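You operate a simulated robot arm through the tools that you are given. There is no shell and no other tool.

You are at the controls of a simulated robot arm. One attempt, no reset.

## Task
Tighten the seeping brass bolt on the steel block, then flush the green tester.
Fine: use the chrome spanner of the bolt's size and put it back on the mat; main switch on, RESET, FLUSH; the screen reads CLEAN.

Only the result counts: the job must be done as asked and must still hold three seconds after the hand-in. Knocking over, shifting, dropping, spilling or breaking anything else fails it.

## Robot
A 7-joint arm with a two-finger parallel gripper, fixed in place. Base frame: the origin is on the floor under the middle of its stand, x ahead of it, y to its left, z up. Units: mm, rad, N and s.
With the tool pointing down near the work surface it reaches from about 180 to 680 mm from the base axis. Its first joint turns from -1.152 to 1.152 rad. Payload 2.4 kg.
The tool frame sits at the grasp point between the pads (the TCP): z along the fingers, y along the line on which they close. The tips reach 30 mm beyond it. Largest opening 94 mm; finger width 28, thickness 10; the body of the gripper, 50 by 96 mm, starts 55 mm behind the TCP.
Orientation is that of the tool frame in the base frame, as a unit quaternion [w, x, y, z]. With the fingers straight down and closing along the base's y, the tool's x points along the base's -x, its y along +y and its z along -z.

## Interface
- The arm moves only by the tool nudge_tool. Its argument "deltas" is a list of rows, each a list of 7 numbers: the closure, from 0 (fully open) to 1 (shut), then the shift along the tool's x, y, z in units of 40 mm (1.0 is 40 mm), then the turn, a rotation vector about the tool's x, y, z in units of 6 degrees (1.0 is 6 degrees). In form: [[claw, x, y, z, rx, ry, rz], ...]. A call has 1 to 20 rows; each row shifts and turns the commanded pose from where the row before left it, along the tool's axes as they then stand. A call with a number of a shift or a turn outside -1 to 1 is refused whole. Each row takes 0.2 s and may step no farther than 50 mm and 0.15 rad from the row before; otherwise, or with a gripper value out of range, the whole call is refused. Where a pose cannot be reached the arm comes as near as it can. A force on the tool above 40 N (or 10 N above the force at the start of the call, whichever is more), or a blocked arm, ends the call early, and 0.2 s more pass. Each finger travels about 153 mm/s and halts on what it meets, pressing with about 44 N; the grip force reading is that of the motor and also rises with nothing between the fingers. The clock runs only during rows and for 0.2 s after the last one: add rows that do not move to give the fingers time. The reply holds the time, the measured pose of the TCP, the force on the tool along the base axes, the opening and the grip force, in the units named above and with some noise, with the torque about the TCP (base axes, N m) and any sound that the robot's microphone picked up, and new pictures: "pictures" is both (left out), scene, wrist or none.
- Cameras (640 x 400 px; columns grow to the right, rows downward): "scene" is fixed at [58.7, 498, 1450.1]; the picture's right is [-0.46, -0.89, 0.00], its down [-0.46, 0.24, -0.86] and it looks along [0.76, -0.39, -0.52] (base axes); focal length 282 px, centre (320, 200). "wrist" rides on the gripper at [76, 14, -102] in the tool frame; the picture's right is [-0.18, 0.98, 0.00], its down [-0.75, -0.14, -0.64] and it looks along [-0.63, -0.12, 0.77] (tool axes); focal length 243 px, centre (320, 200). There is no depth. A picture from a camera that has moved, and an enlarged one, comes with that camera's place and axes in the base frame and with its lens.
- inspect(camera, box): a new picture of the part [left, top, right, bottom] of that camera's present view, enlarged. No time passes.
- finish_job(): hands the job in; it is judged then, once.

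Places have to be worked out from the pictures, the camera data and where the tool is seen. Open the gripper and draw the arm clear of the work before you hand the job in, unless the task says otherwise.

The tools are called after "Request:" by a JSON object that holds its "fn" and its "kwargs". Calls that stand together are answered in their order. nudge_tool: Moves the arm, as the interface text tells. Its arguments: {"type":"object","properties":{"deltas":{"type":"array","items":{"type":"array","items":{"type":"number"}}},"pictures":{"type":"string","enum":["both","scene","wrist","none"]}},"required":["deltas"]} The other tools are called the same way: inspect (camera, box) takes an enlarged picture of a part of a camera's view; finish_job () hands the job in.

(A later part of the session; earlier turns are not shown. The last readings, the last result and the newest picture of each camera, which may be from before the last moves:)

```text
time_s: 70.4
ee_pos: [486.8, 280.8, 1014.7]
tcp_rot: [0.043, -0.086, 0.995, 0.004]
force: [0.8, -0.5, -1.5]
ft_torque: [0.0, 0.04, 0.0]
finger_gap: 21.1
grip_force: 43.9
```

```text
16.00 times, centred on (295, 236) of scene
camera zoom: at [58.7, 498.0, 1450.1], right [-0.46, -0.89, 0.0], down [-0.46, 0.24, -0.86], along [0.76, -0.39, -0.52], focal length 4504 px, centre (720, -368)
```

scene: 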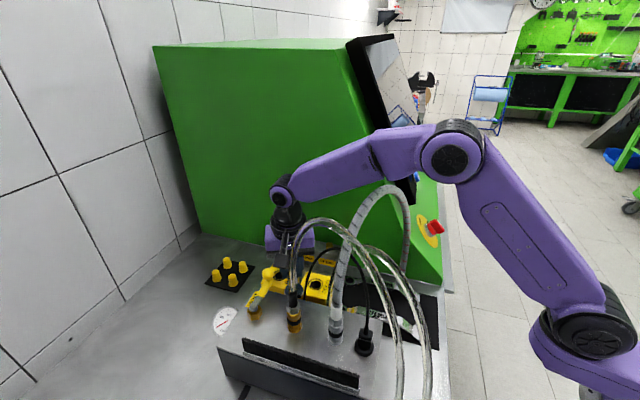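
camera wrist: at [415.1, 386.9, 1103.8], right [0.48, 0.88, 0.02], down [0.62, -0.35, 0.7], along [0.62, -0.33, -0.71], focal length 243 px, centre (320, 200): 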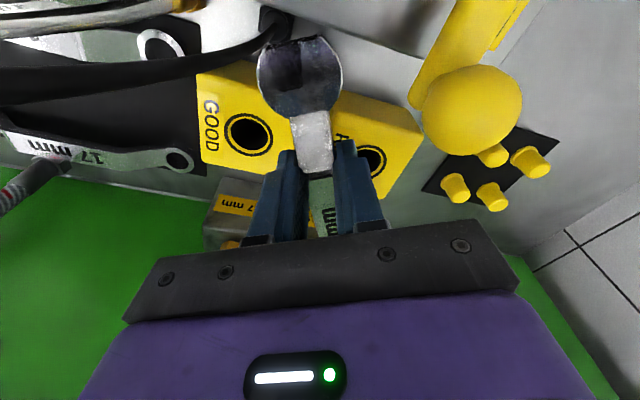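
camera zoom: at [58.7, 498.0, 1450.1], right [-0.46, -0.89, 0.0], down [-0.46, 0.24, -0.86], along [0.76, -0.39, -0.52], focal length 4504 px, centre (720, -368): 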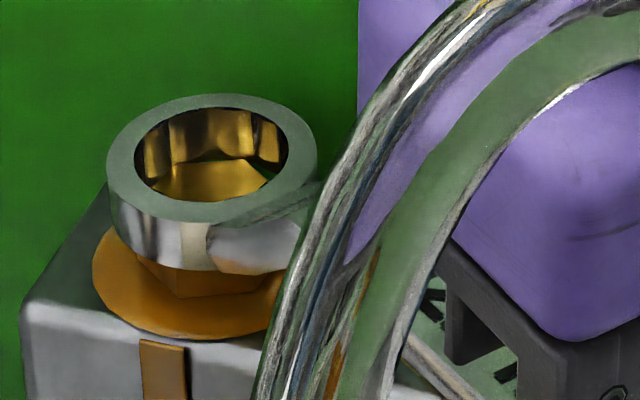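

Laterally centred, but about 1 mm too far from the camera. I correct that and lower on.

Request:
{"fn": "nudge_tool", "kwargs": {"deltas": [[1, 0.02, 0.012, 0, 0, 0, 0], [1, 0.0044, 0, 0.05, 0, 0, 0], [1, 0, 0, 0, 0, 0, 0]], "pictures": "none"}}

Request:
{"fn": "inspect", "kwargs": {"camera": "scene", "box": [275, 223, 315, 248]}}

```text
time_s: 71.2
ee_pos: [485.2, 281.5, 1012.1]
tcp_rot: [0.044, -0.086, 0.995, 0.004]
force: [0.5, 1.1, -1.7]
ft_torque: [-0.01, 0.06, -0.02]
finger_gap: 21.2
grip_force: 43.9
```

```text
16.00 times, centred on (295, 236) of scene
camera zoom: at [58.7, 498.0, 1450.1], right [-0.46, -0.89, 0.0], down [-0.46, 0.24, -0.86], along [0.76, -0.39, -0.52], focal length 4504 px, centre (720, -368)
```

zoom: 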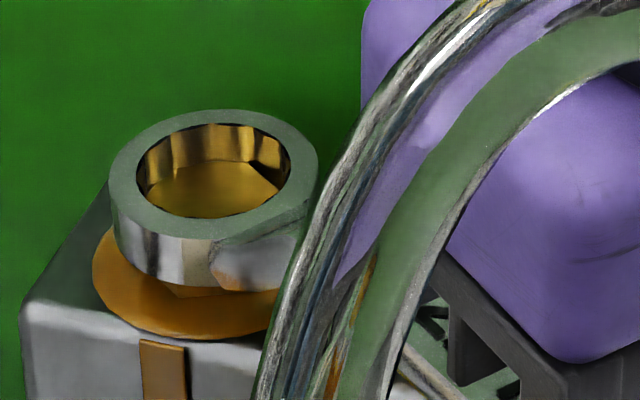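

Well centred now. I lower the rest of the way in small steps.

Request:
{"fn": "nudge_tool", "kwargs": {"deltas": [[1, 0.0033, 0, 0.0375, 0, 0, 0], [1, 0.0033, 0, 0.0375, 0, 0, 0], [1, 0, 0, 0, 0, 0, 0]], "pictures": "none"}}

Request:
{"fn": "nudge_tool", "kwargs": {"deltas": [[1, 0.0033, 0, 0.0375, 0, 0, 0], [1, 0, 0, 0, 0, 0, 0]], "pictures": "none"}}

Request:
{"fn": "inspect", "kwargs": {"camera": "scene", "box": [275, 223, 315, 248]}}

```text
time_s: 72.0
ee_pos: [485.2, 281.5, 1009.2]
tcp_rot: [0.043, -0.086, 0.995, 0.004]
force: [-0.6, 0.1, -2.2]
ft_torque: [-0.02, 0.04, 0.01]
finger_gap: 21.1
grip_force: 44.2
```

```text
time_s: 72.6
ee_pos: [484.7, 282.2, 1008.5]
tcp_rot: [0.044, -0.087, 0.995, 0.004]
force: [0.5, 0.4, -2.2]
ft_torque: [-0.01, 0.03, -0.02]
finger_gap: 21.2
grip_force: 43.4
```

```text
16.00 times, centred on (295, 236) of scene
camera zoom: at [58.7, 498.0, 1450.1], right [-0.46, -0.89, 0.0], down [-0.46, 0.24, -0.86], along [0.76, -0.39, -0.52], focal length 4504 px, centre (720, -368)
```

zoom: 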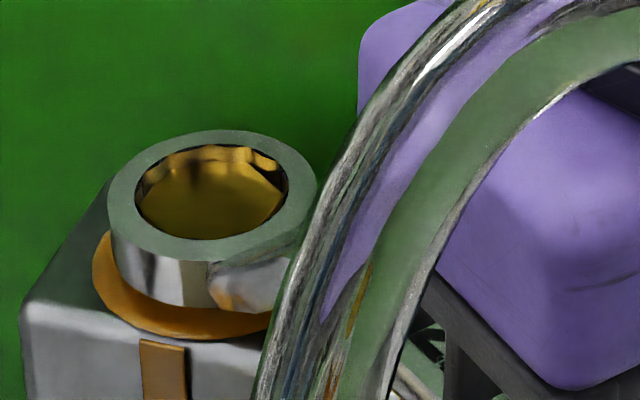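

Nearly seated. I lower 1 mm more and start the third clockwise stroke.

Request:
{"fn": "nudge_tool", "kwargs": {"deltas": [[1, 0.0022, 0, 0.025, 0, 0, 0], [1, -0.0045, 0.1753, 0, 0.0436, 0, 0.498], [1, -0.0045, 0.1753, 0, 0.0436, 0, 0.498], [1, 0, 0, 0, 0, 0, 0]], "pictures": "none"}}

Request:
{"fn": "nudge_tool", "kwargs": {"deltas": [[1, -0.0045, 0.1753, 0, 0.0436, 0, 0.498], [1, -0.0045, 0.1753, 0, 0.0436, 0, 0.498], [1, 0, 0, 0, 0, 0, 0]], "pictures": "none"}}

Request:
{"fn": "nudge_tool", "kwargs": {"deltas": [[1, -0.0045, 0.1753, 0, 0.0436, 0, 0.498], [1, -0.0045, 0.1753, 0, 0.0436, 0, 0.498], [1, 0, 0, 0, 0, 0, 0]], "pictures": "none"}}

```text
time_s: 73.6
ee_pos: [482.9, 295.6, 1007.0]
tcp_rot: [0.044, -0.033, 0.998, 0.002]
force: [-0.2, 0.7, -1.5]
ft_torque: [-0.01, 0.06, 0.31]
finger_gap: 21.3
grip_force: 43.5
```

```text
time_s: 74.4
ee_pos: [483.3, 309.1, 1007.6]
tcp_rot: [0.043, 0.019, 0.999, -0.001]
force: [0.1, 0.0, -2.0]
ft_torque: [0.0, 0.03, 0.29]
finger_gap: 21.2
grip_force: 43.8
```

```text
time_s: 75.2
ee_pos: [484.8, 323.4, 1008.0]
tcp_rot: [0.043, 0.072, 0.996, -0.003]
force: [-0.7, -0.1, -2.1]
ft_torque: [-0.01, 0.04, 0.32]
finger_gap: 21.1
grip_force: 44.4
```

Still a constant light friction of about 0.31 N·m. I continue the stroke.

Request:
{"fn": "nudge_tool", "kwargs": {"deltas": [[1, -0.0045, 0.1753, 0, 0.0436, 0, 0.498], [1, -0.0045, 0.1753, 0, 0.0436, 0, 0.498], [1, 0, 0, 0, 0, 0, 0]], "pictures": "none"}}

Request:
{"fn": "nudge_tool", "kwargs": {"deltas": [[1, -0.0045, 0.1753, 0, 0.0436, 0, 0.498], [1, -0.0045, 0.1753, 0, 0.0436, 0, 0.498], [1, 0, 0, 0, 0, 0, 0]], "pictures": "none"}}

```text
time_s: 76.0
ee_pos: [486.7, 337.9, 1007.6]
tcp_rot: [0.043, 0.124, 0.991, -0.005]
force: [-0.6, -0.2, -2.0]
ft_torque: [0.03, 0.01, 0.26]
finger_gap: 21.3
grip_force: 43.3
```

```text
time_s: 76.8
ee_pos: [490.0, 351.9, 1007.9]
tcp_rot: [0.043, 0.176, 0.983, -0.007]
force: [0.3, -0.1, -2.1]
ft_torque: [0.0, 0.03, 0.3]
finger_gap: 21.2
grip_force: 43.3
```

Clean forces and still not tight, now about 94° in total. I ratchet back again: neutral, lift 50 mm, swing back 30°, and come down to 12 mm above the seat.

Request:
{"fn": "nudge_tool", "kwargs": {"deltas": [[1, -0.0007, -0.0702, 0, -0.0174, 0, -0.1992], [1, -0.0109, 0, -0.1245, 0, 0, 0], [1, -0.0436, 0, -0.498, 0, 0, 0], [1, -0.0545, 0, -0.6225, 0, 0, 0], [1, -0.0045, -0.1753, 0, -0.0436, 0, -0.498], [1, -0.0045, -0.1753, 0, -0.0436, 0, -0.498], [1, -0.0045, -0.1753, 0, -0.0436, 0, -0.498], [1, -0.0045, -0.1753, 0, -0.0436, 0, -0.498], [1, -0.0045, -0.1753, 0, -0.0436, 0, -0.498], [1, -0.0045, -0.1753, 0, -0.0436, 0, -0.498], [1, -0.0045, -0.1753, 0, -0.0436, 0, -0.498], [1, -0.0045, -0.1753, 0, -0.0436, 0, -0.498], [1, -0.0045, -0.1753, 0, -0.0436, 0, -0.498], [1, -0.0045, -0.1753, 0, -0.0436, 0, -0.498], [1, 0.0414, 0, 0.473, 0, 0, 0], [1, 0.0414, 0, 0.473, 0, 0, 0], [1, 0, 0, 0, 0, 0, 0]], "pictures": "none"}}

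Request:
{"fn": "inspect", "kwargs": {"camera": "scene", "box": [275, 223, 315, 248]}}

```text
time_s: 80.4
ee_pos: [484.2, 278.8, 1020.6]
tcp_rot: [0.043, -0.096, 0.994, 0.004]
force: [-0.4, -0.3, -2.8]
ft_torque: [0.01, 0.03, -0.01]
finger_gap: 21.1
grip_force: 43.7
```

```text
16.00 times, centred on (295, 236) of scene
camera zoom: at [58.7, 498.0, 1450.1], right [-0.46, -0.89, 0.0], down [-0.46, 0.24, -0.86], along [0.76, -0.39, -0.52], focal length 4504 px, centre (720, -368)
```

zoom: 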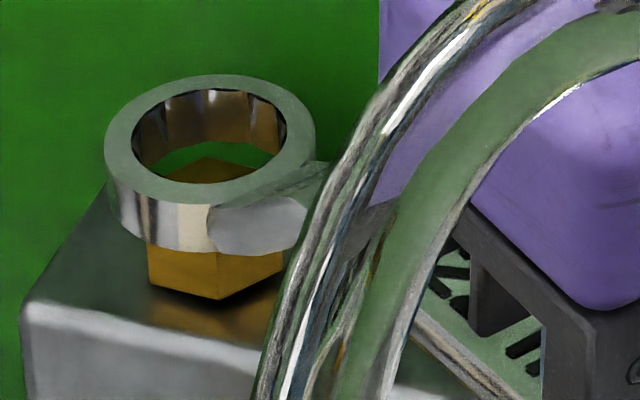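

The orange puddle and the run down the block's face are both gone: the 22 mm bolt has stopped seeping after about 94° of tightening. I check the block once more with the ring lifted, raising straight up.

Request:
{"fn": "nudge_tool", "kwargs": {"deltas": [[1, -0.0691, 0, -0.7895, 0, 0, 0], [1, -0.0691, 0, -0.7895, 0, 0, 0], [1, -0.0691, 0, -0.7895, 0, 0, 0], [1, -0.0691, 0, -0.7895, 0, 0, 0], [1, -0.0691, 0, -0.7895, 0, 0, 0], [1, -0.0691, 0, -0.7895, 0, 0, 0], [1, -0.0691, 0, -0.7895, 0, 0, 0], [1, -0.0691, 0, -0.7895, 0, 0, 0], [1, 0, 0, 0, 0, 0, 0]], "pictures": "scene"}}

Request:
{"fn": "inspect", "kwargs": {"camera": "scene", "box": [270, 225, 340, 268]}}

```text
time_s: 82.4
ee_pos: [486.6, 279.1, 1273.1]
tcp_rot: [0.042, -0.096, 0.994, 0.005]
force: [-0.4, 0.8, -2.3]
ft_torque: [-0.04, 0.05, -0.02]
finger_gap: 20.9
grip_force: 43.9
```

scene: 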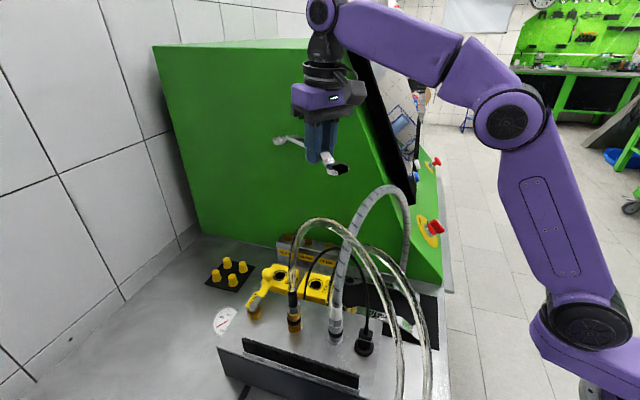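

```text
9.14 times, centred on (305, 246) of scene
camera zoom: at [58.7, 498.0, 1450.1], right [-0.46, -0.89, 0.0], down [-0.46, 0.24, -0.86], along [0.76, -0.39, -0.52], focal length 2574 px, centre (457, -225)
```

zoom: 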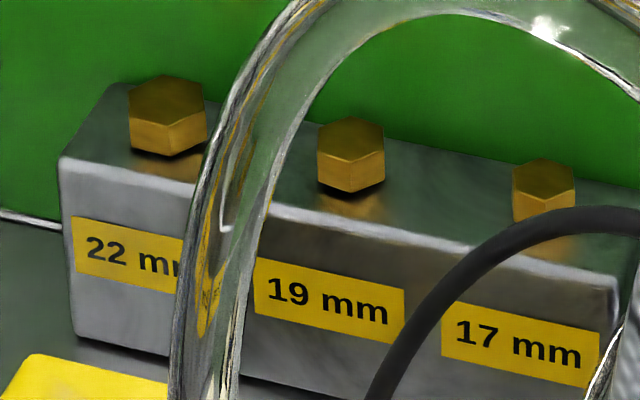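

All three bolts are dry now. I bring the spanner home the way it came: yaw to −20°, then back over the low part of the hose to about (e 240, n −149).

Request:
{"fn": "nudge_tool", "kwargs": {"deltas": [[1, 0, 0, 0, -0.087, 0, -0.996], [1, 0, 0, 0, -0.087, 0, -0.996], [1, 0, 0, 0, -0.029, 0, -0.332], [1, 0.7818, -0.2925, -0.0684, 0, 0, 0], [1, 0.7818, -0.2925, -0.0684, 0, 0, 0], [1, 0.7818, -0.2925, -0.0684, 0, 0, 0], [1, 0.7818, -0.2925, -0.0684, 0, 0, 0], [1, 0.7818, -0.2925, -0.0684, 0, 0, 0], [1, 0.7818, -0.2925, -0.0684, 0, 0, 0], [1, 0.7818, -0.2925, -0.0684, 0, 0, 0], [1, 0.7818, -0.2925, -0.0684, 0, 0, 0], [1, 0.7818, -0.2925, -0.0684, 0, 0, 0], [1, 0, 0, 0, 0, 0, 0]], "pictures": "scene"}}

```text
time_s: 85.2
ee_pos: [276.1, 64.3, 1272.9]
tcp_rot: [0.042, -0.217, 0.975, 0.01]
force: [0.3, 0.7, -2.3]
ft_torque: [0.0, 0.05, -0.01]
finger_gap: 21.2
grip_force: 43.7
```

scene: 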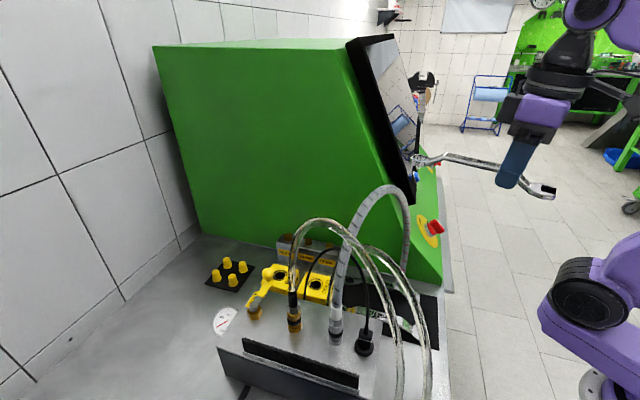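

Back on the base side. I yaw to +30° so the spanner lies beside the hose plane and descend to about z 985.

Request:
{"fn": "nudge_tool", "kwargs": {"deltas": [[1, 0, 0, 0, -0.087, 0, -0.996], [1, 0, 0, 0, -0.087, 0, -0.996], [1, 0, 0, 0, -0.087, 0, -0.996], [1, 0, 0, 0, -0.087, 0, -0.996], [1, 0, 0, 0, -0.087, 0, -0.996], [1, 0, 0, 0, -0.087, 0, -0.996], [1, 0, 0, 0, -0.087, 0, -0.996], [1, 0, 0, 0, -0.087, 0, -0.996], [1, 0, 0, 0, -0.029, 0, -0.332], [1, 0.063, 0, 0.722, 0, 0, 0], [1, 0.063, 0, 0.722, 0, 0, 0], [1, 0.063, 0, 0.722, 0, 0, 0], [1, 0.063, 0, 0.722, 0, 0, 0], [1, 0.063, 0, 0.722, 0, 0, 0], [1, 0.063, 0, 0.722, 0, 0, 0], [1, 0.063, 0, 0.722, 0, 0, 0], [1, 0.063, 0, 0.722, 0, 0, 0], [1, 0.063, 0, 0.722, 0, 0, 0], [1, 0.063, 0, 0.722, 0, 0, 0], [1, 0, 0, 0, 0, 0, 0]], "pictures": "both"}}

```text
time_s: 89.4
ee_pos: [275.0, 64.5, 980.8]
tcp_rot: [0.034, -0.609, 0.792, 0.027]
force: [-0.8, 0.1, -2.0]
ft_torque: [-0.06, -0.03, 0.02]
finger_gap: 21.3
grip_force: 43.9
camera wrist: at [239.5, -14.5, 1077.9], right [-0.9, 0.43, 0.02], down [0.31, 0.63, 0.71], along [0.29, 0.64, -0.71], focal length 243 px, centre (320, 200)
```

scene: 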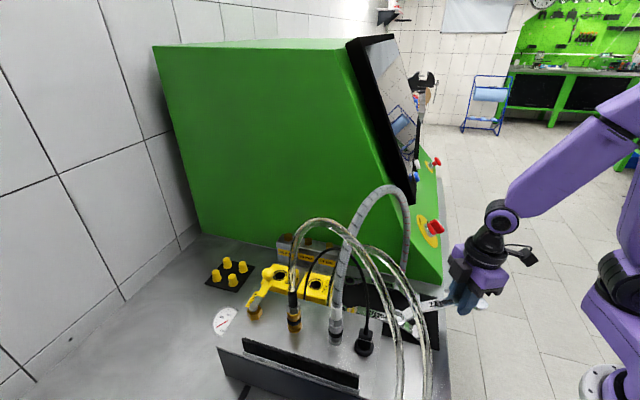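
wrist: 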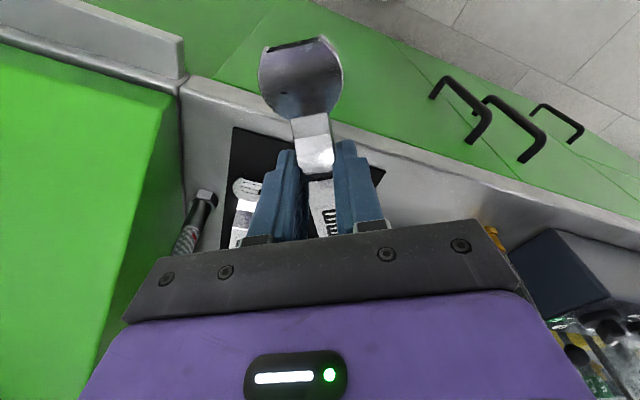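

The spanner is back above the mat's edge. I yaw it to 0° (along the mat) and move forward under the hose to its old place, staying at z about 980.

Request:
{"fn": "nudge_tool", "kwargs": {"deltas": [[1, 0, 0, 0, 0.087, 0, 0.996], [1, 0, 0, 0, 0.087, 0, 0.996], [1, 0, 0, 0, 0.087, 0, 0.996], [1, 0, 0, 0, 0.087, 0, 0.996], [1, 0, 0, 0, 0.087, 0, 0.996], [1, -0.636, 0.0575, 0.0557, 0, 0, 0], [1, -0.636, 0.0575, 0.0557, 0, 0, 0], [1, -0.636, 0.0575, 0.0557, 0, 0, 0], [1, -0.636, 0.0575, 0.0557, 0, 0, 0], [1, 0, 0, 0, 0, 0, 0]], "pictures": "both"}}

Request:
{"fn": "inspect", "kwargs": {"camera": "wrist", "box": [200, 0, 440, 150]}}

Request:
{"fn": "inspect", "kwargs": {"camera": "scene", "box": [340, 240, 460, 340]}}

```text
time_s: 91.6
ee_pos: [339.5, 141.4, 980.9]
tcp_rot: [0.04, -0.383, 0.923, 0.016]
force: [-0.4, 0.9, -1.8]
ft_torque: [-0.06, 0.06, 0.0]
finger_gap: 21.1
grip_force: 44.0
camera wrist: at [269.4, 92.2, 1077.9], right [-0.57, 0.82, 0.02], down [0.59, 0.39, 0.71], along [0.57, 0.41, -0.71], focal length 243 px, centre (320, 200)
```

scene: 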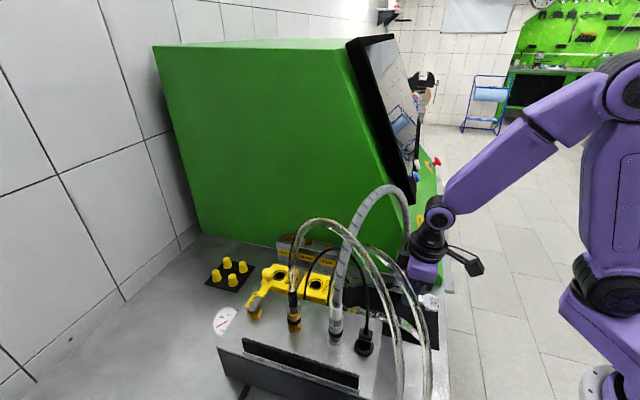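
wrist: 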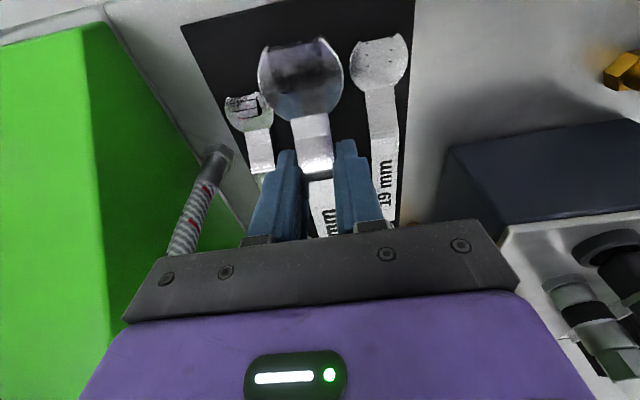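

```text
2.67 times, centred on (320, 75) of wrist
camera zoom: at [269.4, 92.2, 1077.9], right [-0.57, 0.82, 0.02], down [0.59, 0.39, 0.71], along [0.57, 0.41, -0.71], focal length 647 px, centre (320, 533)
```

zoom: 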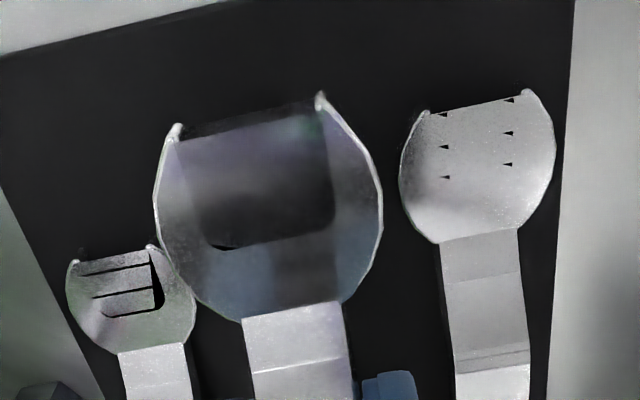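

```text
4.00 times, centred on (400, 290) of scene
camera zoom: at [58.7, 498.1, 1450.1], right [-0.46, -0.89, 0.0], down [-0.46, 0.24, -0.86], along [0.76, -0.39, -0.52], focal length 1126 px, centre (0, -160)
```

zoom: 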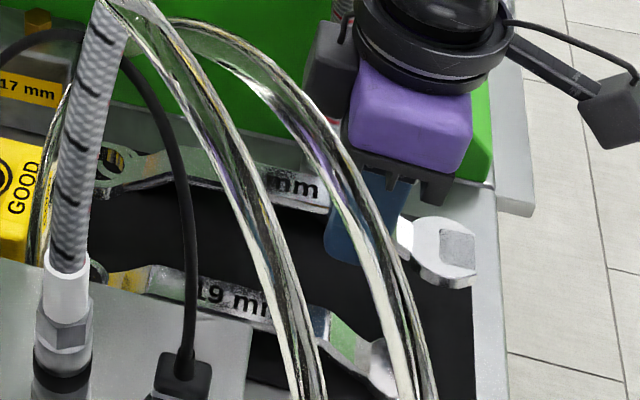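

The spanner is over its own slot on the mat (n −140.1 against −139.7), between the 17 and 19 mm ones. I lower it most of the way, then feel for the mat.

Request:
{"fn": "nudge_tool", "kwargs": {"deltas": [[1, 0.02, 0.005, 0.448, 0, 0, 0], [1, 0.02, 0.005, 0.448, 0, 0, 0], [1, 0, 0, 0, 0, 0, 0]], "pictures": "none"}}

Request:
{"fn": "nudge_tool", "kwargs": {"deltas": [[1, 0.0044, 0, 0.05, 0, 0, 0], [1, 0, 0, 0, 0, 0, 0]], "pictures": "none"}}

Request:
{"fn": "nudge_tool", "kwargs": {"deltas": [[1, 0.0044, 0, 0.05, 0, 0, 0], [1, 0, 0, 0, 0, 0, 0]], "pictures": "wrist"}}

```text
time_s: 92.4
ee_pos: [340.6, 142.5, 946.5]
tcp_rot: [0.041, -0.383, 0.923, 0.016]
force: [0.2, -0.1, -1.6]
ft_torque: [0.02, 0.02, 0.0]
finger_gap: 21.4
grip_force: 43.9
```

```text
time_s: 93.0
ee_pos: [340.3, 143.6, 945.1]
tcp_rot: [0.041, -0.383, 0.923, 0.017]
force: [-0.6, 0.4, -2.1]
ft_torque: [-0.02, 0.04, 0.02]
finger_gap: 21.1
grip_force: 44.5
```

```text
time_s: 93.6
ee_pos: [341.6, 142.2, 944.0]
tcp_rot: [0.041, -0.383, 0.923, 0.017]
force: [-0.5, -0.5, -2.2]
ft_torque: [-0.05, 0.02, 0.0]
finger_gap: 21.2
grip_force: 44.6
camera wrist: at [272.1, 93.5, 1038.5], right [-0.57, 0.82, 0.02], down [0.59, 0.39, 0.71], along [0.57, 0.41, -0.71], focal length 243 px, centre (320, 200)
```

wrist: 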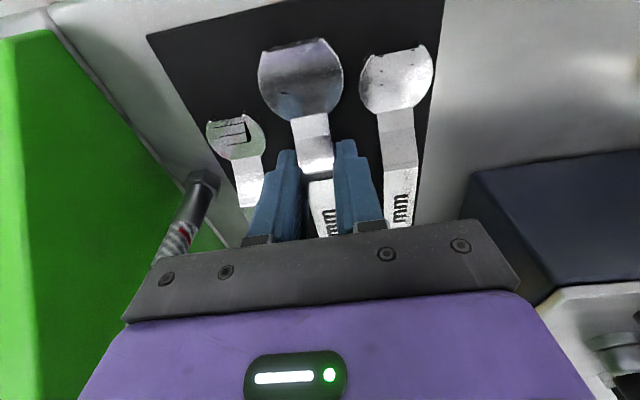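

Not down yet (still −2 N of weight). I lower in 2 mm steps until the mat carries it.

Request:
{"fn": "nudge_tool", "kwargs": {"deltas": [[1, 0.0044, 0, 0.05, 0, 0, 0], [1, 0, 0, 0, 0, 0, 0]], "pictures": "none"}}

Request:
{"fn": "nudge_tool", "kwargs": {"deltas": [[1, 0.0033, 0, 0.0375, 0, 0, 0], [1, 0, 0, 0, 0, 0, 0]], "pictures": "none"}}

Request:
{"fn": "nudge_tool", "kwargs": {"deltas": [[1, 0.0033, 0, 0.0375, 0, 0, 0], [1, 0, 0, 0, 0, 0, 0]], "pictures": "none"}}

```text
time_s: 94.2
ee_pos: [341.0, 143.3, 941.9]
tcp_rot: [0.041, -0.384, 0.922, 0.018]
force: [0.4, -0.2, -1.4]
ft_torque: [-0.02, 0.01, 0.0]
finger_gap: 21.1
grip_force: 44.0
```

```text
time_s: 94.8
ee_pos: [340.4, 143.8, 938.1]
tcp_rot: [0.04, -0.383, 0.923, 0.017]
force: [-0.2, -0.1, -1.5]
ft_torque: [-0.02, 0.03, -0.03]
finger_gap: 21.4
grip_force: 44.5
```

```text
time_s: 95.4
ee_pos: [340.1, 144.1, 937.7]
tcp_rot: [0.04, -0.383, 0.923, 0.017]
force: [0.2, 0.5, -1.8]
ft_torque: [0.0, 0.02, -0.01]
finger_gap: 21.1
grip_force: 43.7
```

Request:
{"fn": "nudge_tool", "kwargs": {"deltas": [[1, 0.0022, 0, 0.025, 0, 0, 0], [1, 0, 0, 0, 0, 0, 0]], "pictures": "none"}}

Request:
{"fn": "nudge_tool", "kwargs": {"deltas": [[1, 0.0022, 0, 0.025, 0, 0, 0], [1, 0, 0, 0, 0, 0, 0]], "pictures": "wrist"}}

Request:
{"fn": "inspect", "kwargs": {"camera": "scene", "box": [340, 240, 460, 340]}}

```text
time_s: 96.0
ee_pos: [341.4, 143.5, 936.9]
tcp_rot: [0.04, -0.383, 0.923, 0.017]
force: [0.3, 0.4, -0.8]
ft_torque: [-0.04, -0.02, -0.01]
finger_gap: 21.2
grip_force: 43.9
```

```text
time_s: 96.6
ee_pos: [341.6, 143.2, 935.7]
tcp_rot: [0.041, -0.384, 0.922, 0.017]
force: [0.4, -0.5, -1.5]
ft_torque: [0.01, 0.05, -0.01]
finger_gap: 21.0
grip_force: 43.7
camera wrist: at [271.5, 94.5, 1031.2], right [-0.57, 0.82, 0.02], down [0.59, 0.39, 0.71], along [0.57, 0.41, -0.71], focal length 243 px, centre (320, 200)
```

wrist: 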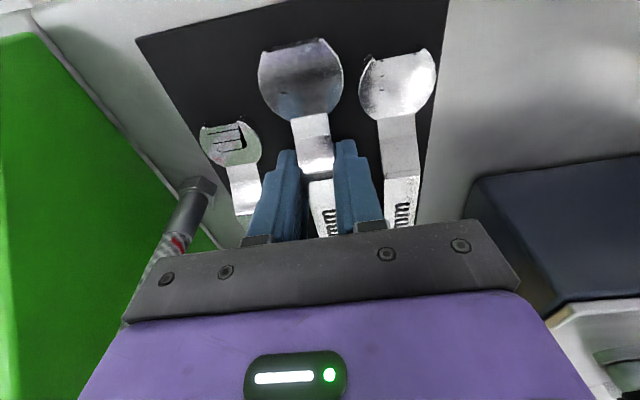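

```text
4.00 times, centred on (400, 290) of scene
camera zoom: at [58.7, 498.0, 1450.1], right [-0.46, -0.89, 0.0], down [-0.46, 0.24, -0.86], along [0.76, -0.39, -0.52], focal length 1126 px, centre (0, -160)
```

zoom: 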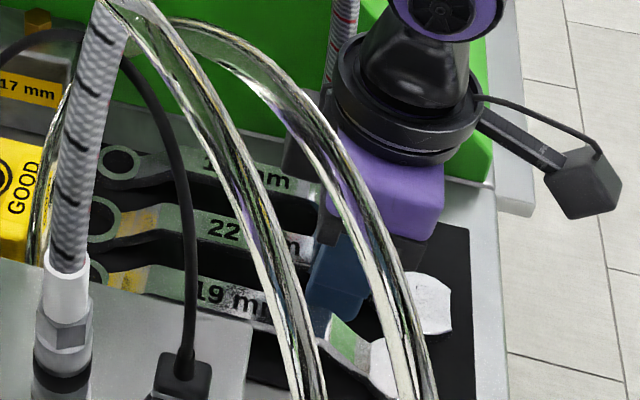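

It is within a millimetre or two of the mat, and the fingertips touch the mat at about 933.5. I lower 1 mm more and open gently to 32 mm so it settles in place.

Request:
{"fn": "nudge_tool", "kwargs": {"deltas": [[1, 0.0022, 0, 0.025, 0, 0, 0], [1, 0, 0, 0, 0, 0, 0]], "pictures": "none"}}

Request:
{"fn": "nudge_tool", "kwargs": {"deltas": [[0.74, 0, 0, 0, 0, 0, 0], [0.66, 0, 0, 0, 0, 0, 0], [0.66, 0, 0, 0, 0, 0, 0]], "pictures": "wrist"}}

Request:
{"fn": "inspect", "kwargs": {"camera": "wrist", "box": [200, 20, 440, 250]}}

```text
time_s: 97.2
ee_pos: [340.9, 145.7, 934.5]
tcp_rot: [0.041, -0.383, 0.923, 0.017]
force: [-3.1, -3.5, 7.2]
ft_torque: [0.93, -0.94, -0.07]
finger_gap: 21.1
grip_force: 44.3
```

```text
time_s: 98.0
ee_pos: [340.5, 144.2, 935.1]
tcp_rot: [0.041, -0.384, 0.922, 0.017]
force: [-0.1, -0.4, 0.9]
ft_torque: [0.02, 0.02, -0.03]
finger_gap: 32.0
grip_force: 0.0
camera wrist: at [271.1, 94.5, 1030.4], right [-0.57, 0.82, 0.02], down [0.59, 0.39, 0.71], along [0.57, 0.41, -0.71], focal length 243 px, centre (320, 200)
```

wrist: 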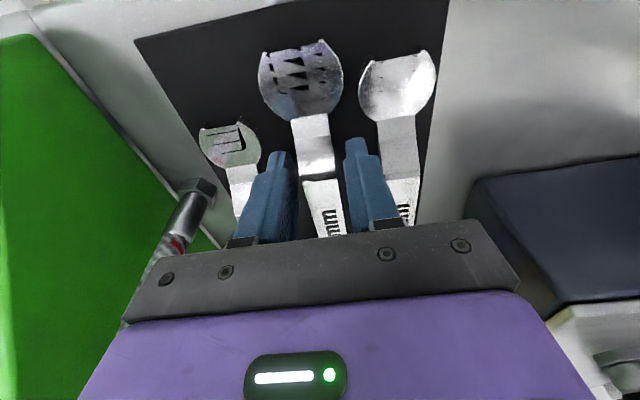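

```text
1.74 times, centred on (320, 135) of wrist
camera zoom: at [271.1, 94.5, 1030.4], right [-0.57, 0.82, 0.02], down [0.59, 0.39, 0.71], along [0.57, 0.41, -0.71], focal length 422 px, centre (320, 313)
```

zoom: 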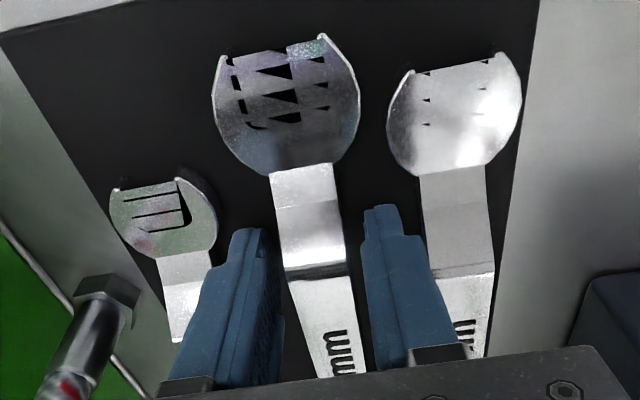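

The spanner lies flat on the mat in its slot and the fingers are free of it. I lift straight up.

Request:
{"fn": "nudge_tool", "kwargs": {"deltas": [[0.66, -0.0327, 0, -0.3735, 0, 0, 0], [0.66, -0.065, 0, -0.747, 0, 0, 0], [0.66, 0, 0, 0, 0, 0, 0]], "pictures": "both"}}

Request:
{"fn": "inspect", "kwargs": {"camera": "wrist", "box": [200, 0, 440, 250]}}

Request:
{"fn": "inspect", "kwargs": {"camera": "scene", "box": [340, 240, 460, 340]}}

```text
time_s: 98.8
ee_pos: [339.5, 143.9, 979.2]
tcp_rot: [0.04, -0.383, 0.923, 0.017]
force: [0.4, -0.4, -0.2]
ft_torque: [-0.01, -0.01, -0.02]
finger_gap: 31.9
grip_force: 0.1
camera wrist: at [270.9, 94.3, 1075.4], right [-0.57, 0.82, 0.02], down [0.59, 0.39, 0.7], along [0.57, 0.41, -0.71], focal length 243 px, centre (320, 200)
```

scene: 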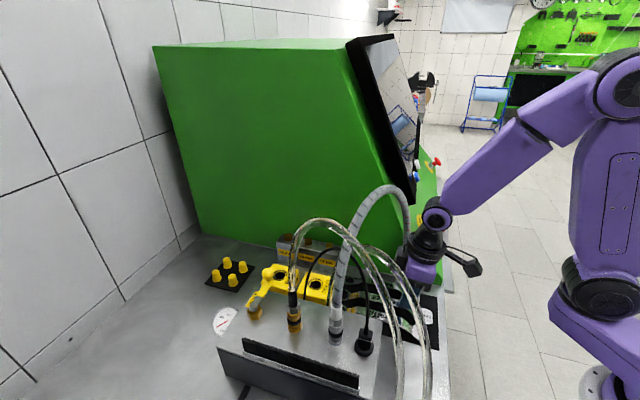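
wrist: 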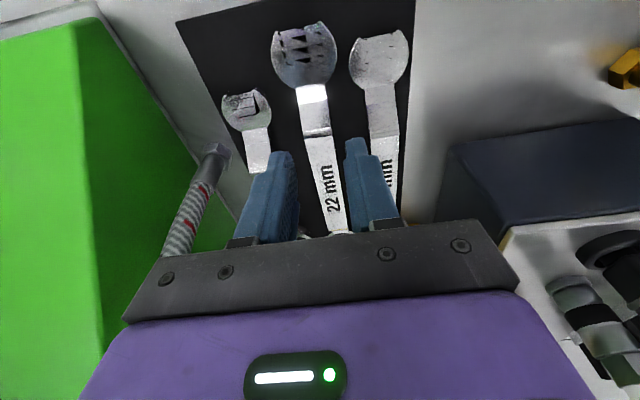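

```text
1.60 times, centred on (320, 125) of wrist
camera zoom: at [270.9, 94.3, 1075.4], right [-0.57, 0.82, 0.02], down [0.59, 0.39, 0.7], along [0.57, 0.41, -0.71], focal length 388 px, centre (320, 320)
```

zoom: 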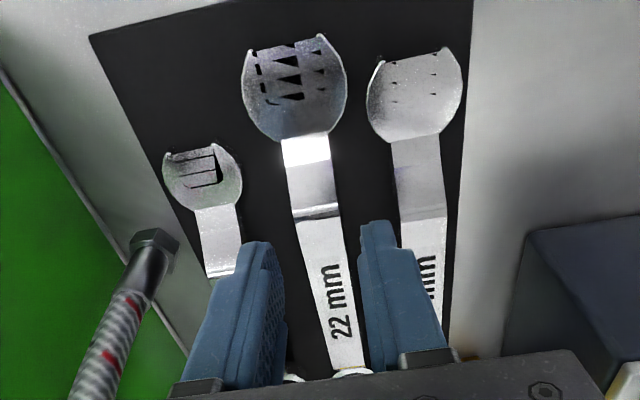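

```text
4.00 times, centred on (400, 290) of scene
camera zoom: at [58.7, 498.0, 1450.1], right [-0.46, -0.89, 0.0], down [-0.46, 0.24, -0.86], along [0.76, -0.39, -0.52], focal length 1126 px, centre (0, -160)
```

zoom: 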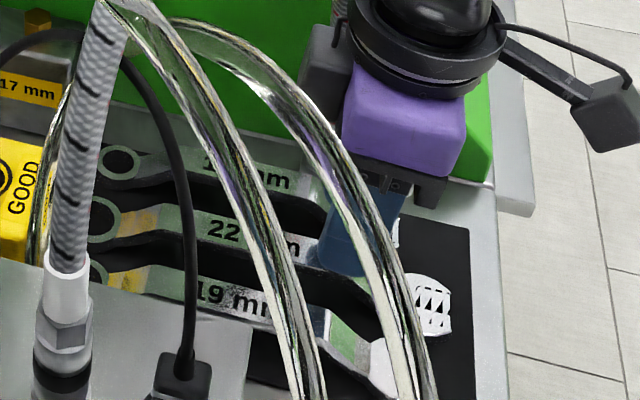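

The 22 mm spanner is back on the mat, about 4 mm from where it lay, and the neighbours are untouched. Next is the tester: I retract, rise, open the fingers and move in front of the rotary switch (about e 292, n −367, z 988) for a close look.

Request:
{"fn": "nudge_tool", "kwargs": {"deltas": [[0.66, 0.79, 0, -0.069, 0, 0, 0], [0.66, 0.79, 0, -0.069, 0, 0, 0], [0.66, 0.79, 0, -0.069, 0, 0, 0], [0.66, 0.79, 0, -0.069, 0, 0, 0], [0.66, -0.0654, 0, -0.747, 0, 0, 0], [0.66, -0.0654, 0, -0.747, 0, 0, 0], [0, -0.0654, 0, -0.747, 0, 0, 0], [0, 0, -0.818, 0, 0, 0, 0], [0, 0, -0.818, 0, 0, 0, 0], [0, 0, -0.818, 0, 0, 0, 0], [0, 0, -0.818, 0, 0, 0, 0], [0, 0, -0.818, 0, 0, 0, 0], [0, 0, -0.818, 0, 0, 0, 0], [0, 0, -0.818, 0, 0, 0, 0], [0, 0, 0, 0, 0, 0, 0]], "pictures": "both"}}

```text
time_s: 102.0
ee_pos: [415.0, -109.8, 1069.5]
tcp_rot: [0.04, -0.383, 0.923, 0.016]
force: [1.0, 0.7, 0.4]
ft_torque: [0.0, -0.02, 0.01]
finger_gap: 94.0
grip_force: 0.0
camera wrist: at [345.2, -158.7, 1165.4], right [-0.57, 0.82, 0.02], down [0.59, 0.39, 0.71], along [0.57, 0.41, -0.71], focal length 243 px, centre (320, 200)
```

scene: 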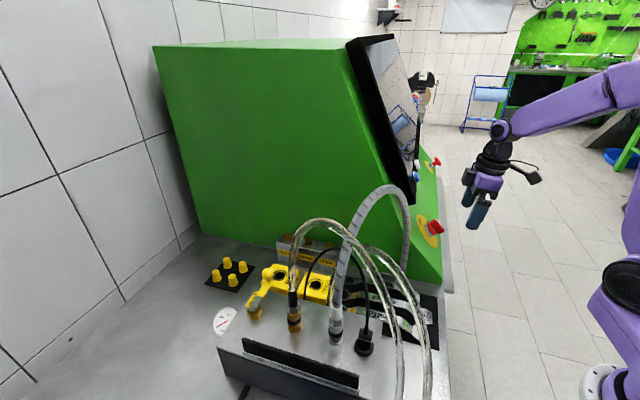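
wrist: 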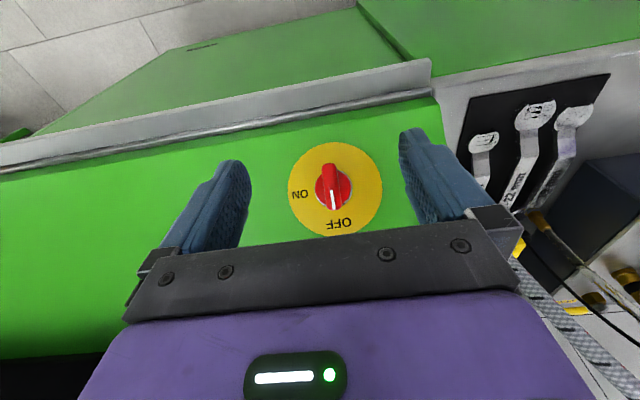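

A clear view: the knob's white mark points at OFF, and ON is 90° clockwise from it as seen facing the panel. I enlarge to measure the knob.

Request:
{"fn": "inspect", "kwargs": {"camera": "wrist", "box": [270, 125, 400, 245]}}

Request:
{"fn": "inspect", "kwargs": {"camera": "scene", "box": [400, 130, 470, 260]}}

```text
3.33 times, centred on (335, 185) of wrist
camera zoom: at [345.2, -158.7, 1165.4], right [-0.57, 0.82, 0.02], down [0.59, 0.39, 0.71], along [0.57, 0.41, -0.71], focal length 809 px, centre (270, 250)
```

zoom: 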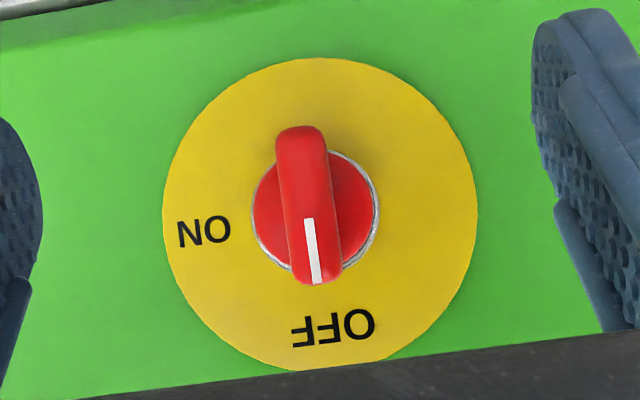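

```text
3.08 times, centred on (435, 195) of scene
camera zoom: at [58.7, 498.0, 1450.1], right [-0.46, -0.89, 0.0], down [-0.46, 0.24, -0.86], along [0.76, -0.39, -0.52], focal length 866 px, centre (-34, 215)
```

zoom: 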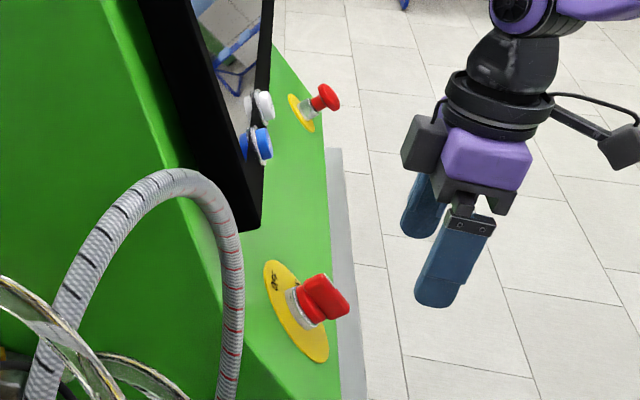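

The plate is seen nearly face-on, so the switch axis leans about 42° from vertical. The plate centre is at about (e 304, n −369, z 975), and my TCP already lies on that axis. The blade points at OFF with its flat sides toward ±n, matching my fingers. I tilt the tool in place until it points straight at the knob.

Request:
{"fn": "nudge_tool", "kwargs": {"deltas": [[0, 0, 0, 0, 0, -1, 0], [0, 0, 0, 0, 0, -1, 0], [0, 0, 0, 0, 0, -1, 0], [0, 0, 0, 0, 0, -1, 0], [0, 0, 0, 0, 0, -1, 0], [0, 0, 0, 0, 0, -1, 0], [0, 0, 0, 0, 0, -0.17, 0], [0, 0, 0, 0, 0, 0, 0]], "pictures": "both"}}

Request:
{"fn": "inspect", "kwargs": {"camera": "scene", "box": [390, 110, 560, 270]}}

```text
time_s: 103.8
ee_pos: [412.4, -107.6, 1070.8]
tcp_rot: [0.332, -0.357, 0.862, 0.138]
force: [0.4, 0.3, -0.4]
ft_torque: [0.01, -0.01, 0.03]
finger_gap: 93.9
grip_force: 0.0
camera wrist: at [314.8, -185.9, 1095.2], right [-0.6, 0.79, 0.12], down [0.19, -0.01, 0.98], along [0.78, 0.61, -0.15], focal length 243 px, centre (320, 200)
```

scene: 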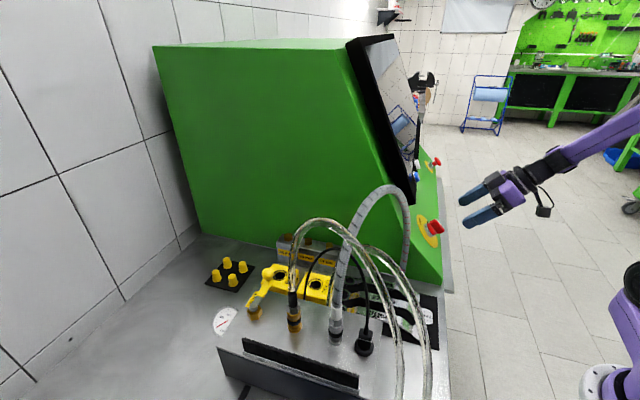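
wrist: 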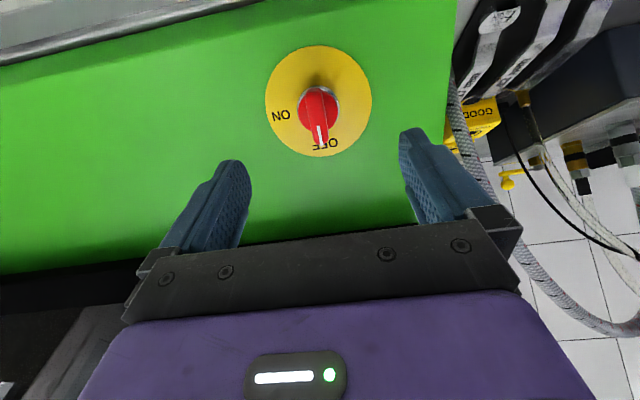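

```text
2.50 times, centred on (475, 190) of scene
camera zoom: at [58.7, 498.0, 1450.1], right [-0.46, -0.89, 0.0], down [-0.46, 0.24, -0.86], along [0.76, -0.39, -0.52], focal length 704 px, centre (-68, 225)
```

zoom: 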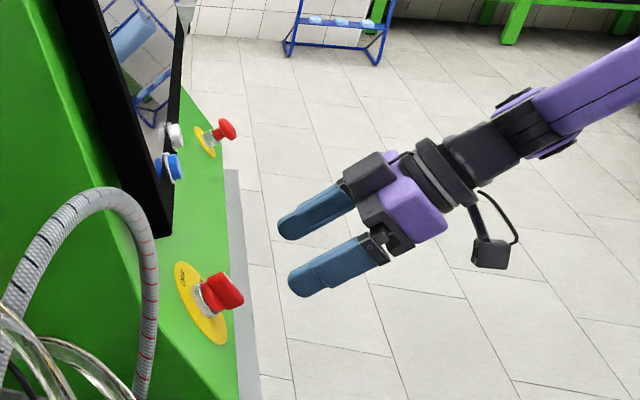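

The tool axis now points along the switch axis: the plate shows at (318, 101) where I predict (320, 105). I zoom to measure the remaining offset before advancing.

Request:
{"fn": "inspect", "kwargs": {"camera": "wrist", "box": [250, 40, 390, 165]}}

```text
3.20 times, centred on (320, 102) of wrist
camera zoom: at [314.8, -185.9, 1095.2], right [-0.6, 0.79, 0.12], down [0.19, -0.01, 0.98], along [0.78, 0.61, -0.15], focal length 776 px, centre (320, 512)
```

zoom: 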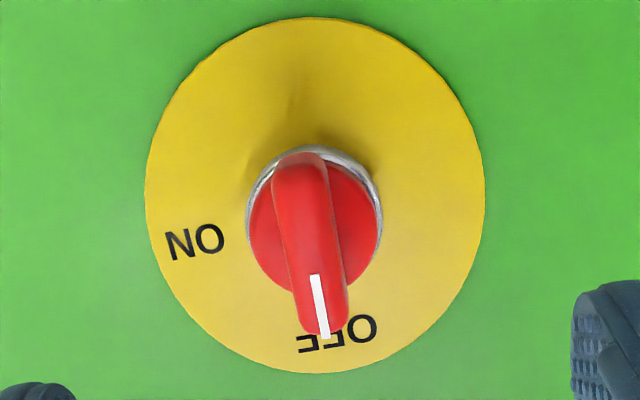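

The blade top stands about 38 mm off the plate and sits about 1.8 mm to my −y side. I shift that much, narrow the fingers to about 47 mm and advance 60 mm along the tool axis.

Request:
{"fn": "nudge_tool", "kwargs": {"deltas": [[0.5, 0, -0.045, 0.5, 0, 0, 0], [0.5, 0, 0, 0.5, 0, 0, 0], [0.5, 0, 0, 0.5, 0, 0, 0], [0.5, 0, 0, 0, 0, 0, 0]], "pictures": "both"}}

Request:
{"fn": "inspect", "kwargs": {"camera": "wrist", "box": [220, 0, 420, 240]}}

Request:
{"fn": "inspect", "kwargs": {"camera": "scene", "box": [400, 180, 480, 260]}}

```text
time_s: 104.8
ee_pos: [440.6, -81.1, 1025.9]
tcp_rot: [0.332, -0.358, 0.862, 0.137]
force: [0.5, 0.2, 0.6]
ft_torque: [-0.02, 0.03, 0.03]
finger_gap: 47.2
grip_force: 0.0
camera wrist: at [343.8, -158.9, 1050.3], right [-0.6, 0.79, 0.12], down [0.19, -0.01, 0.98], along [0.78, 0.61, -0.15], focal length 243 px, centre (320, 200)
```

scene: 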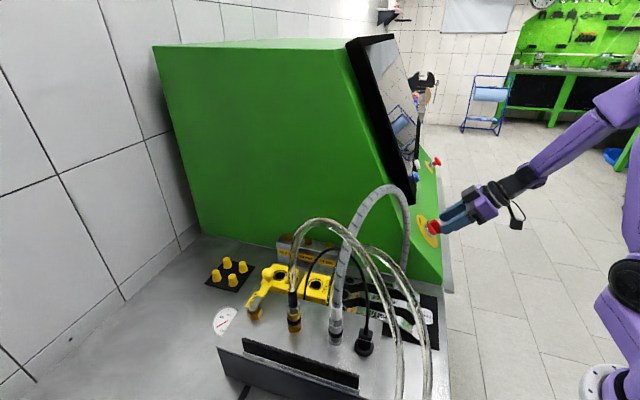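
wrist: 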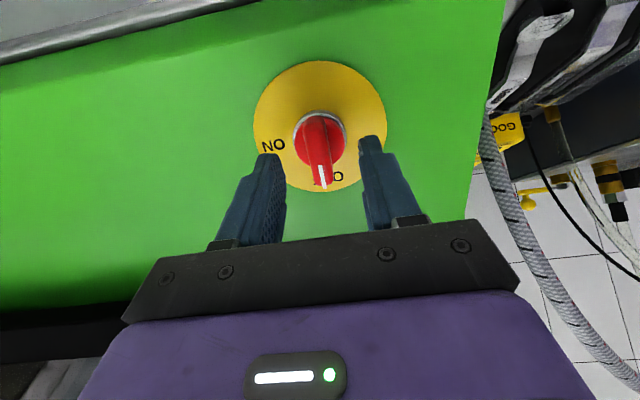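

```text
1.67 times, centred on (320, 120) of wrist
camera zoom: at [343.8, -158.9, 1050.3], right [-0.6, 0.79, 0.12], down [0.19, -0.01, 0.98], along [0.78, 0.61, -0.15], focal length 404 px, centre (320, 333)
```

zoom: 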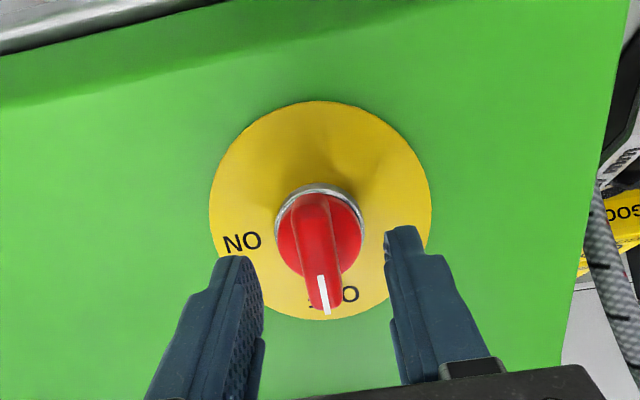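

```text
5.00 times, centred on (440, 220) of scene
camera zoom: at [58.7, 498.0, 1450.1], right [-0.46, -0.89, 0.0], down [-0.46, 0.24, -0.86], along [0.76, -0.39, -0.52], focal length 1408 px, centre (-280, 100)
```

zoom: 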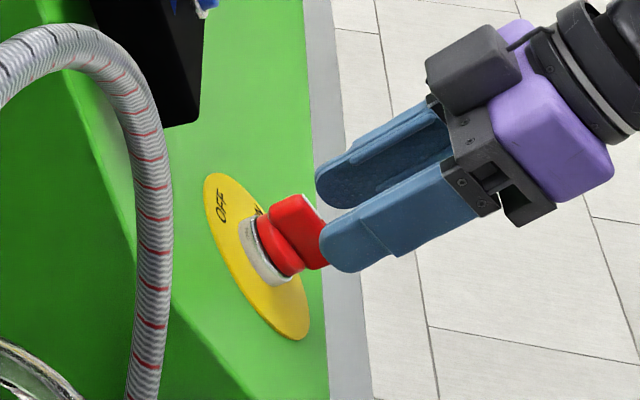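

The fingers line up with the blade in both views, with tips level with the blade's top. I shift 2 mm along tool x for centring and advance 18 mm so the pads straddle the blade.

Request:
{"fn": "nudge_tool", "kwargs": {"deltas": [[0.6, 0.05, 0, 0.225, 0, 0, 0], [0.6, 0, 0, 0.225, 0, 0, 0], [0.6, 0, 0, 0, 0, 0, 0]], "pictures": "wrist"}}

Request:
{"fn": "inspect", "kwargs": {"camera": "wrist", "box": [240, 60, 400, 240]}}

Request:
{"fn": "inspect", "kwargs": {"camera": "scene", "box": [410, 195, 470, 255]}}

```text
time_s: 105.6
ee_pos: [450.2, -73.0, 1010.3]
tcp_rot: [0.331, -0.358, 0.862, 0.137]
force: [-0.6, 0.1, -0.2]
ft_torque: [-0.03, 0.02, -0.01]
finger_gap: 37.4
grip_force: 0.0
camera wrist: at [352.1, -151.7, 1035.2], right [-0.6, 0.79, 0.12], down [0.19, -0.01, 0.98], along [0.78, 0.61, -0.15], focal length 243 px, centre (320, 200)
```

wrist: 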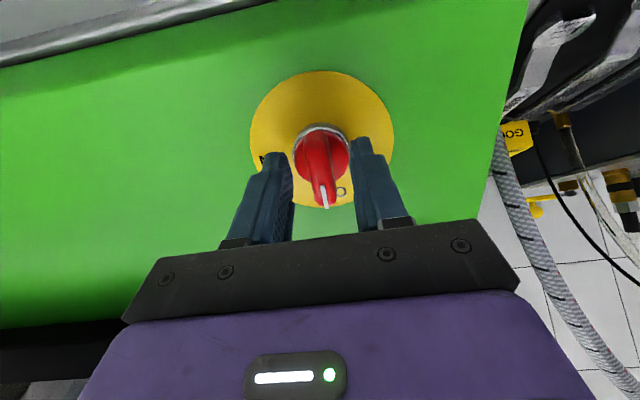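

```text
2.22 times, centred on (320, 150) of wrist
camera zoom: at [352.1, -151.7, 1035.2], right [-0.6, 0.79, 0.12], down [0.19, -0.01, 0.98], along [0.78, 0.61, -0.15], focal length 539 px, centre (320, 311)
```

zoom: 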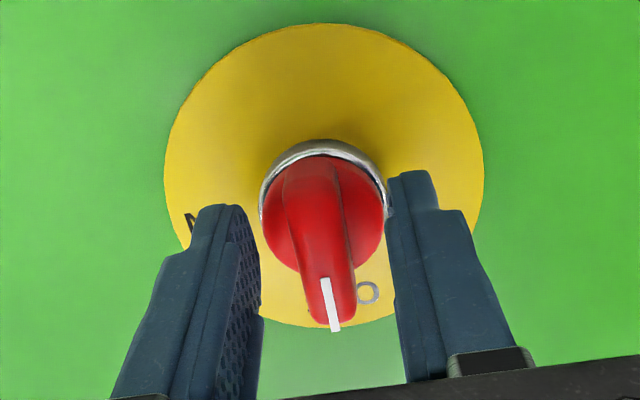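

```text
6.67 times, centred on (440, 225) of scene
camera zoom: at [58.7, 498.0, 1450.1], right [-0.46, -0.89, 0.0], down [-0.46, 0.24, -0.86], along [0.76, -0.39, -0.52], focal length 1877 px, centre (-480, 33)
```

zoom: 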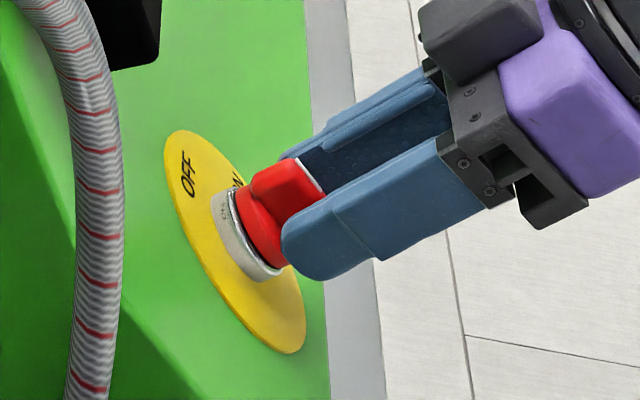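

The pads straddle the blade with the axis within about a millimetre. I close on it.

Request:
{"fn": "nudge_tool", "kwargs": {"deltas": [[1, 0, 0, 0, 0, 0, 0], [1, 0, 0, 0, 0, 0, 0], [1, 0, 0, 0, 0, 0, 0]], "pictures": "wrist"}}

Request:
{"fn": "inspect", "kwargs": {"camera": "wrist", "box": [240, 60, 400, 240]}}

```text
time_s: 106.4
ee_pos: [449.2, -73.3, 1009.9]
tcp_rot: [0.331, -0.358, 0.862, 0.138]
force: [0.6, -0.2, -3.0]
ft_torque: [0.35, -0.46, -0.08]
finger_gap: 13.8
grip_force: 44.1
camera wrist: at [352.0, -151.7, 1035.2], right [-0.6, 0.79, 0.12], down [0.19, -0.01, 0.98], along [0.78, 0.61, -0.15], focal length 243 px, centre (320, 200)
```

wrist: 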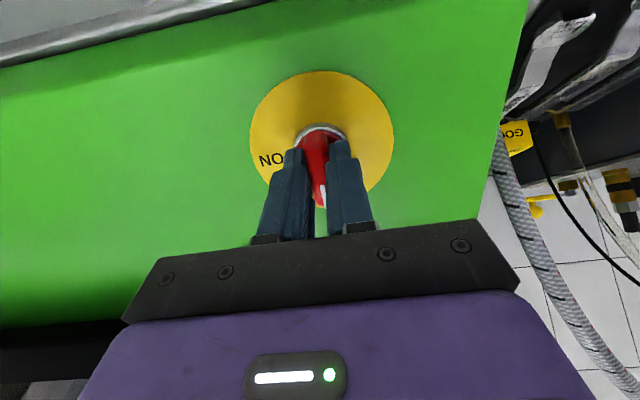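

```text
2.22 times, centred on (320, 150) of wrist
camera zoom: at [352.0, -151.7, 1035.2], right [-0.6, 0.79, 0.12], down [0.19, -0.01, 0.98], along [0.78, 0.61, -0.15], focal length 539 px, centre (320, 311)
```

zoom: 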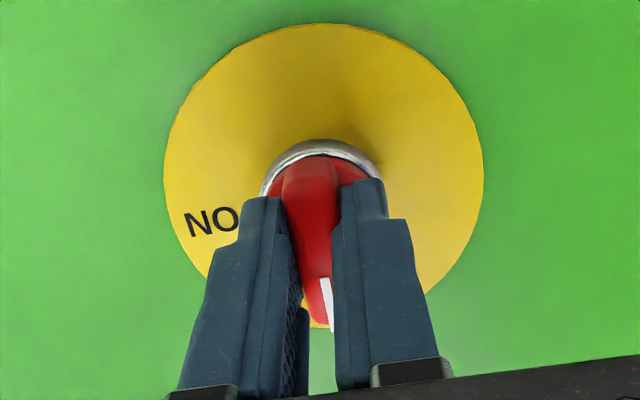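

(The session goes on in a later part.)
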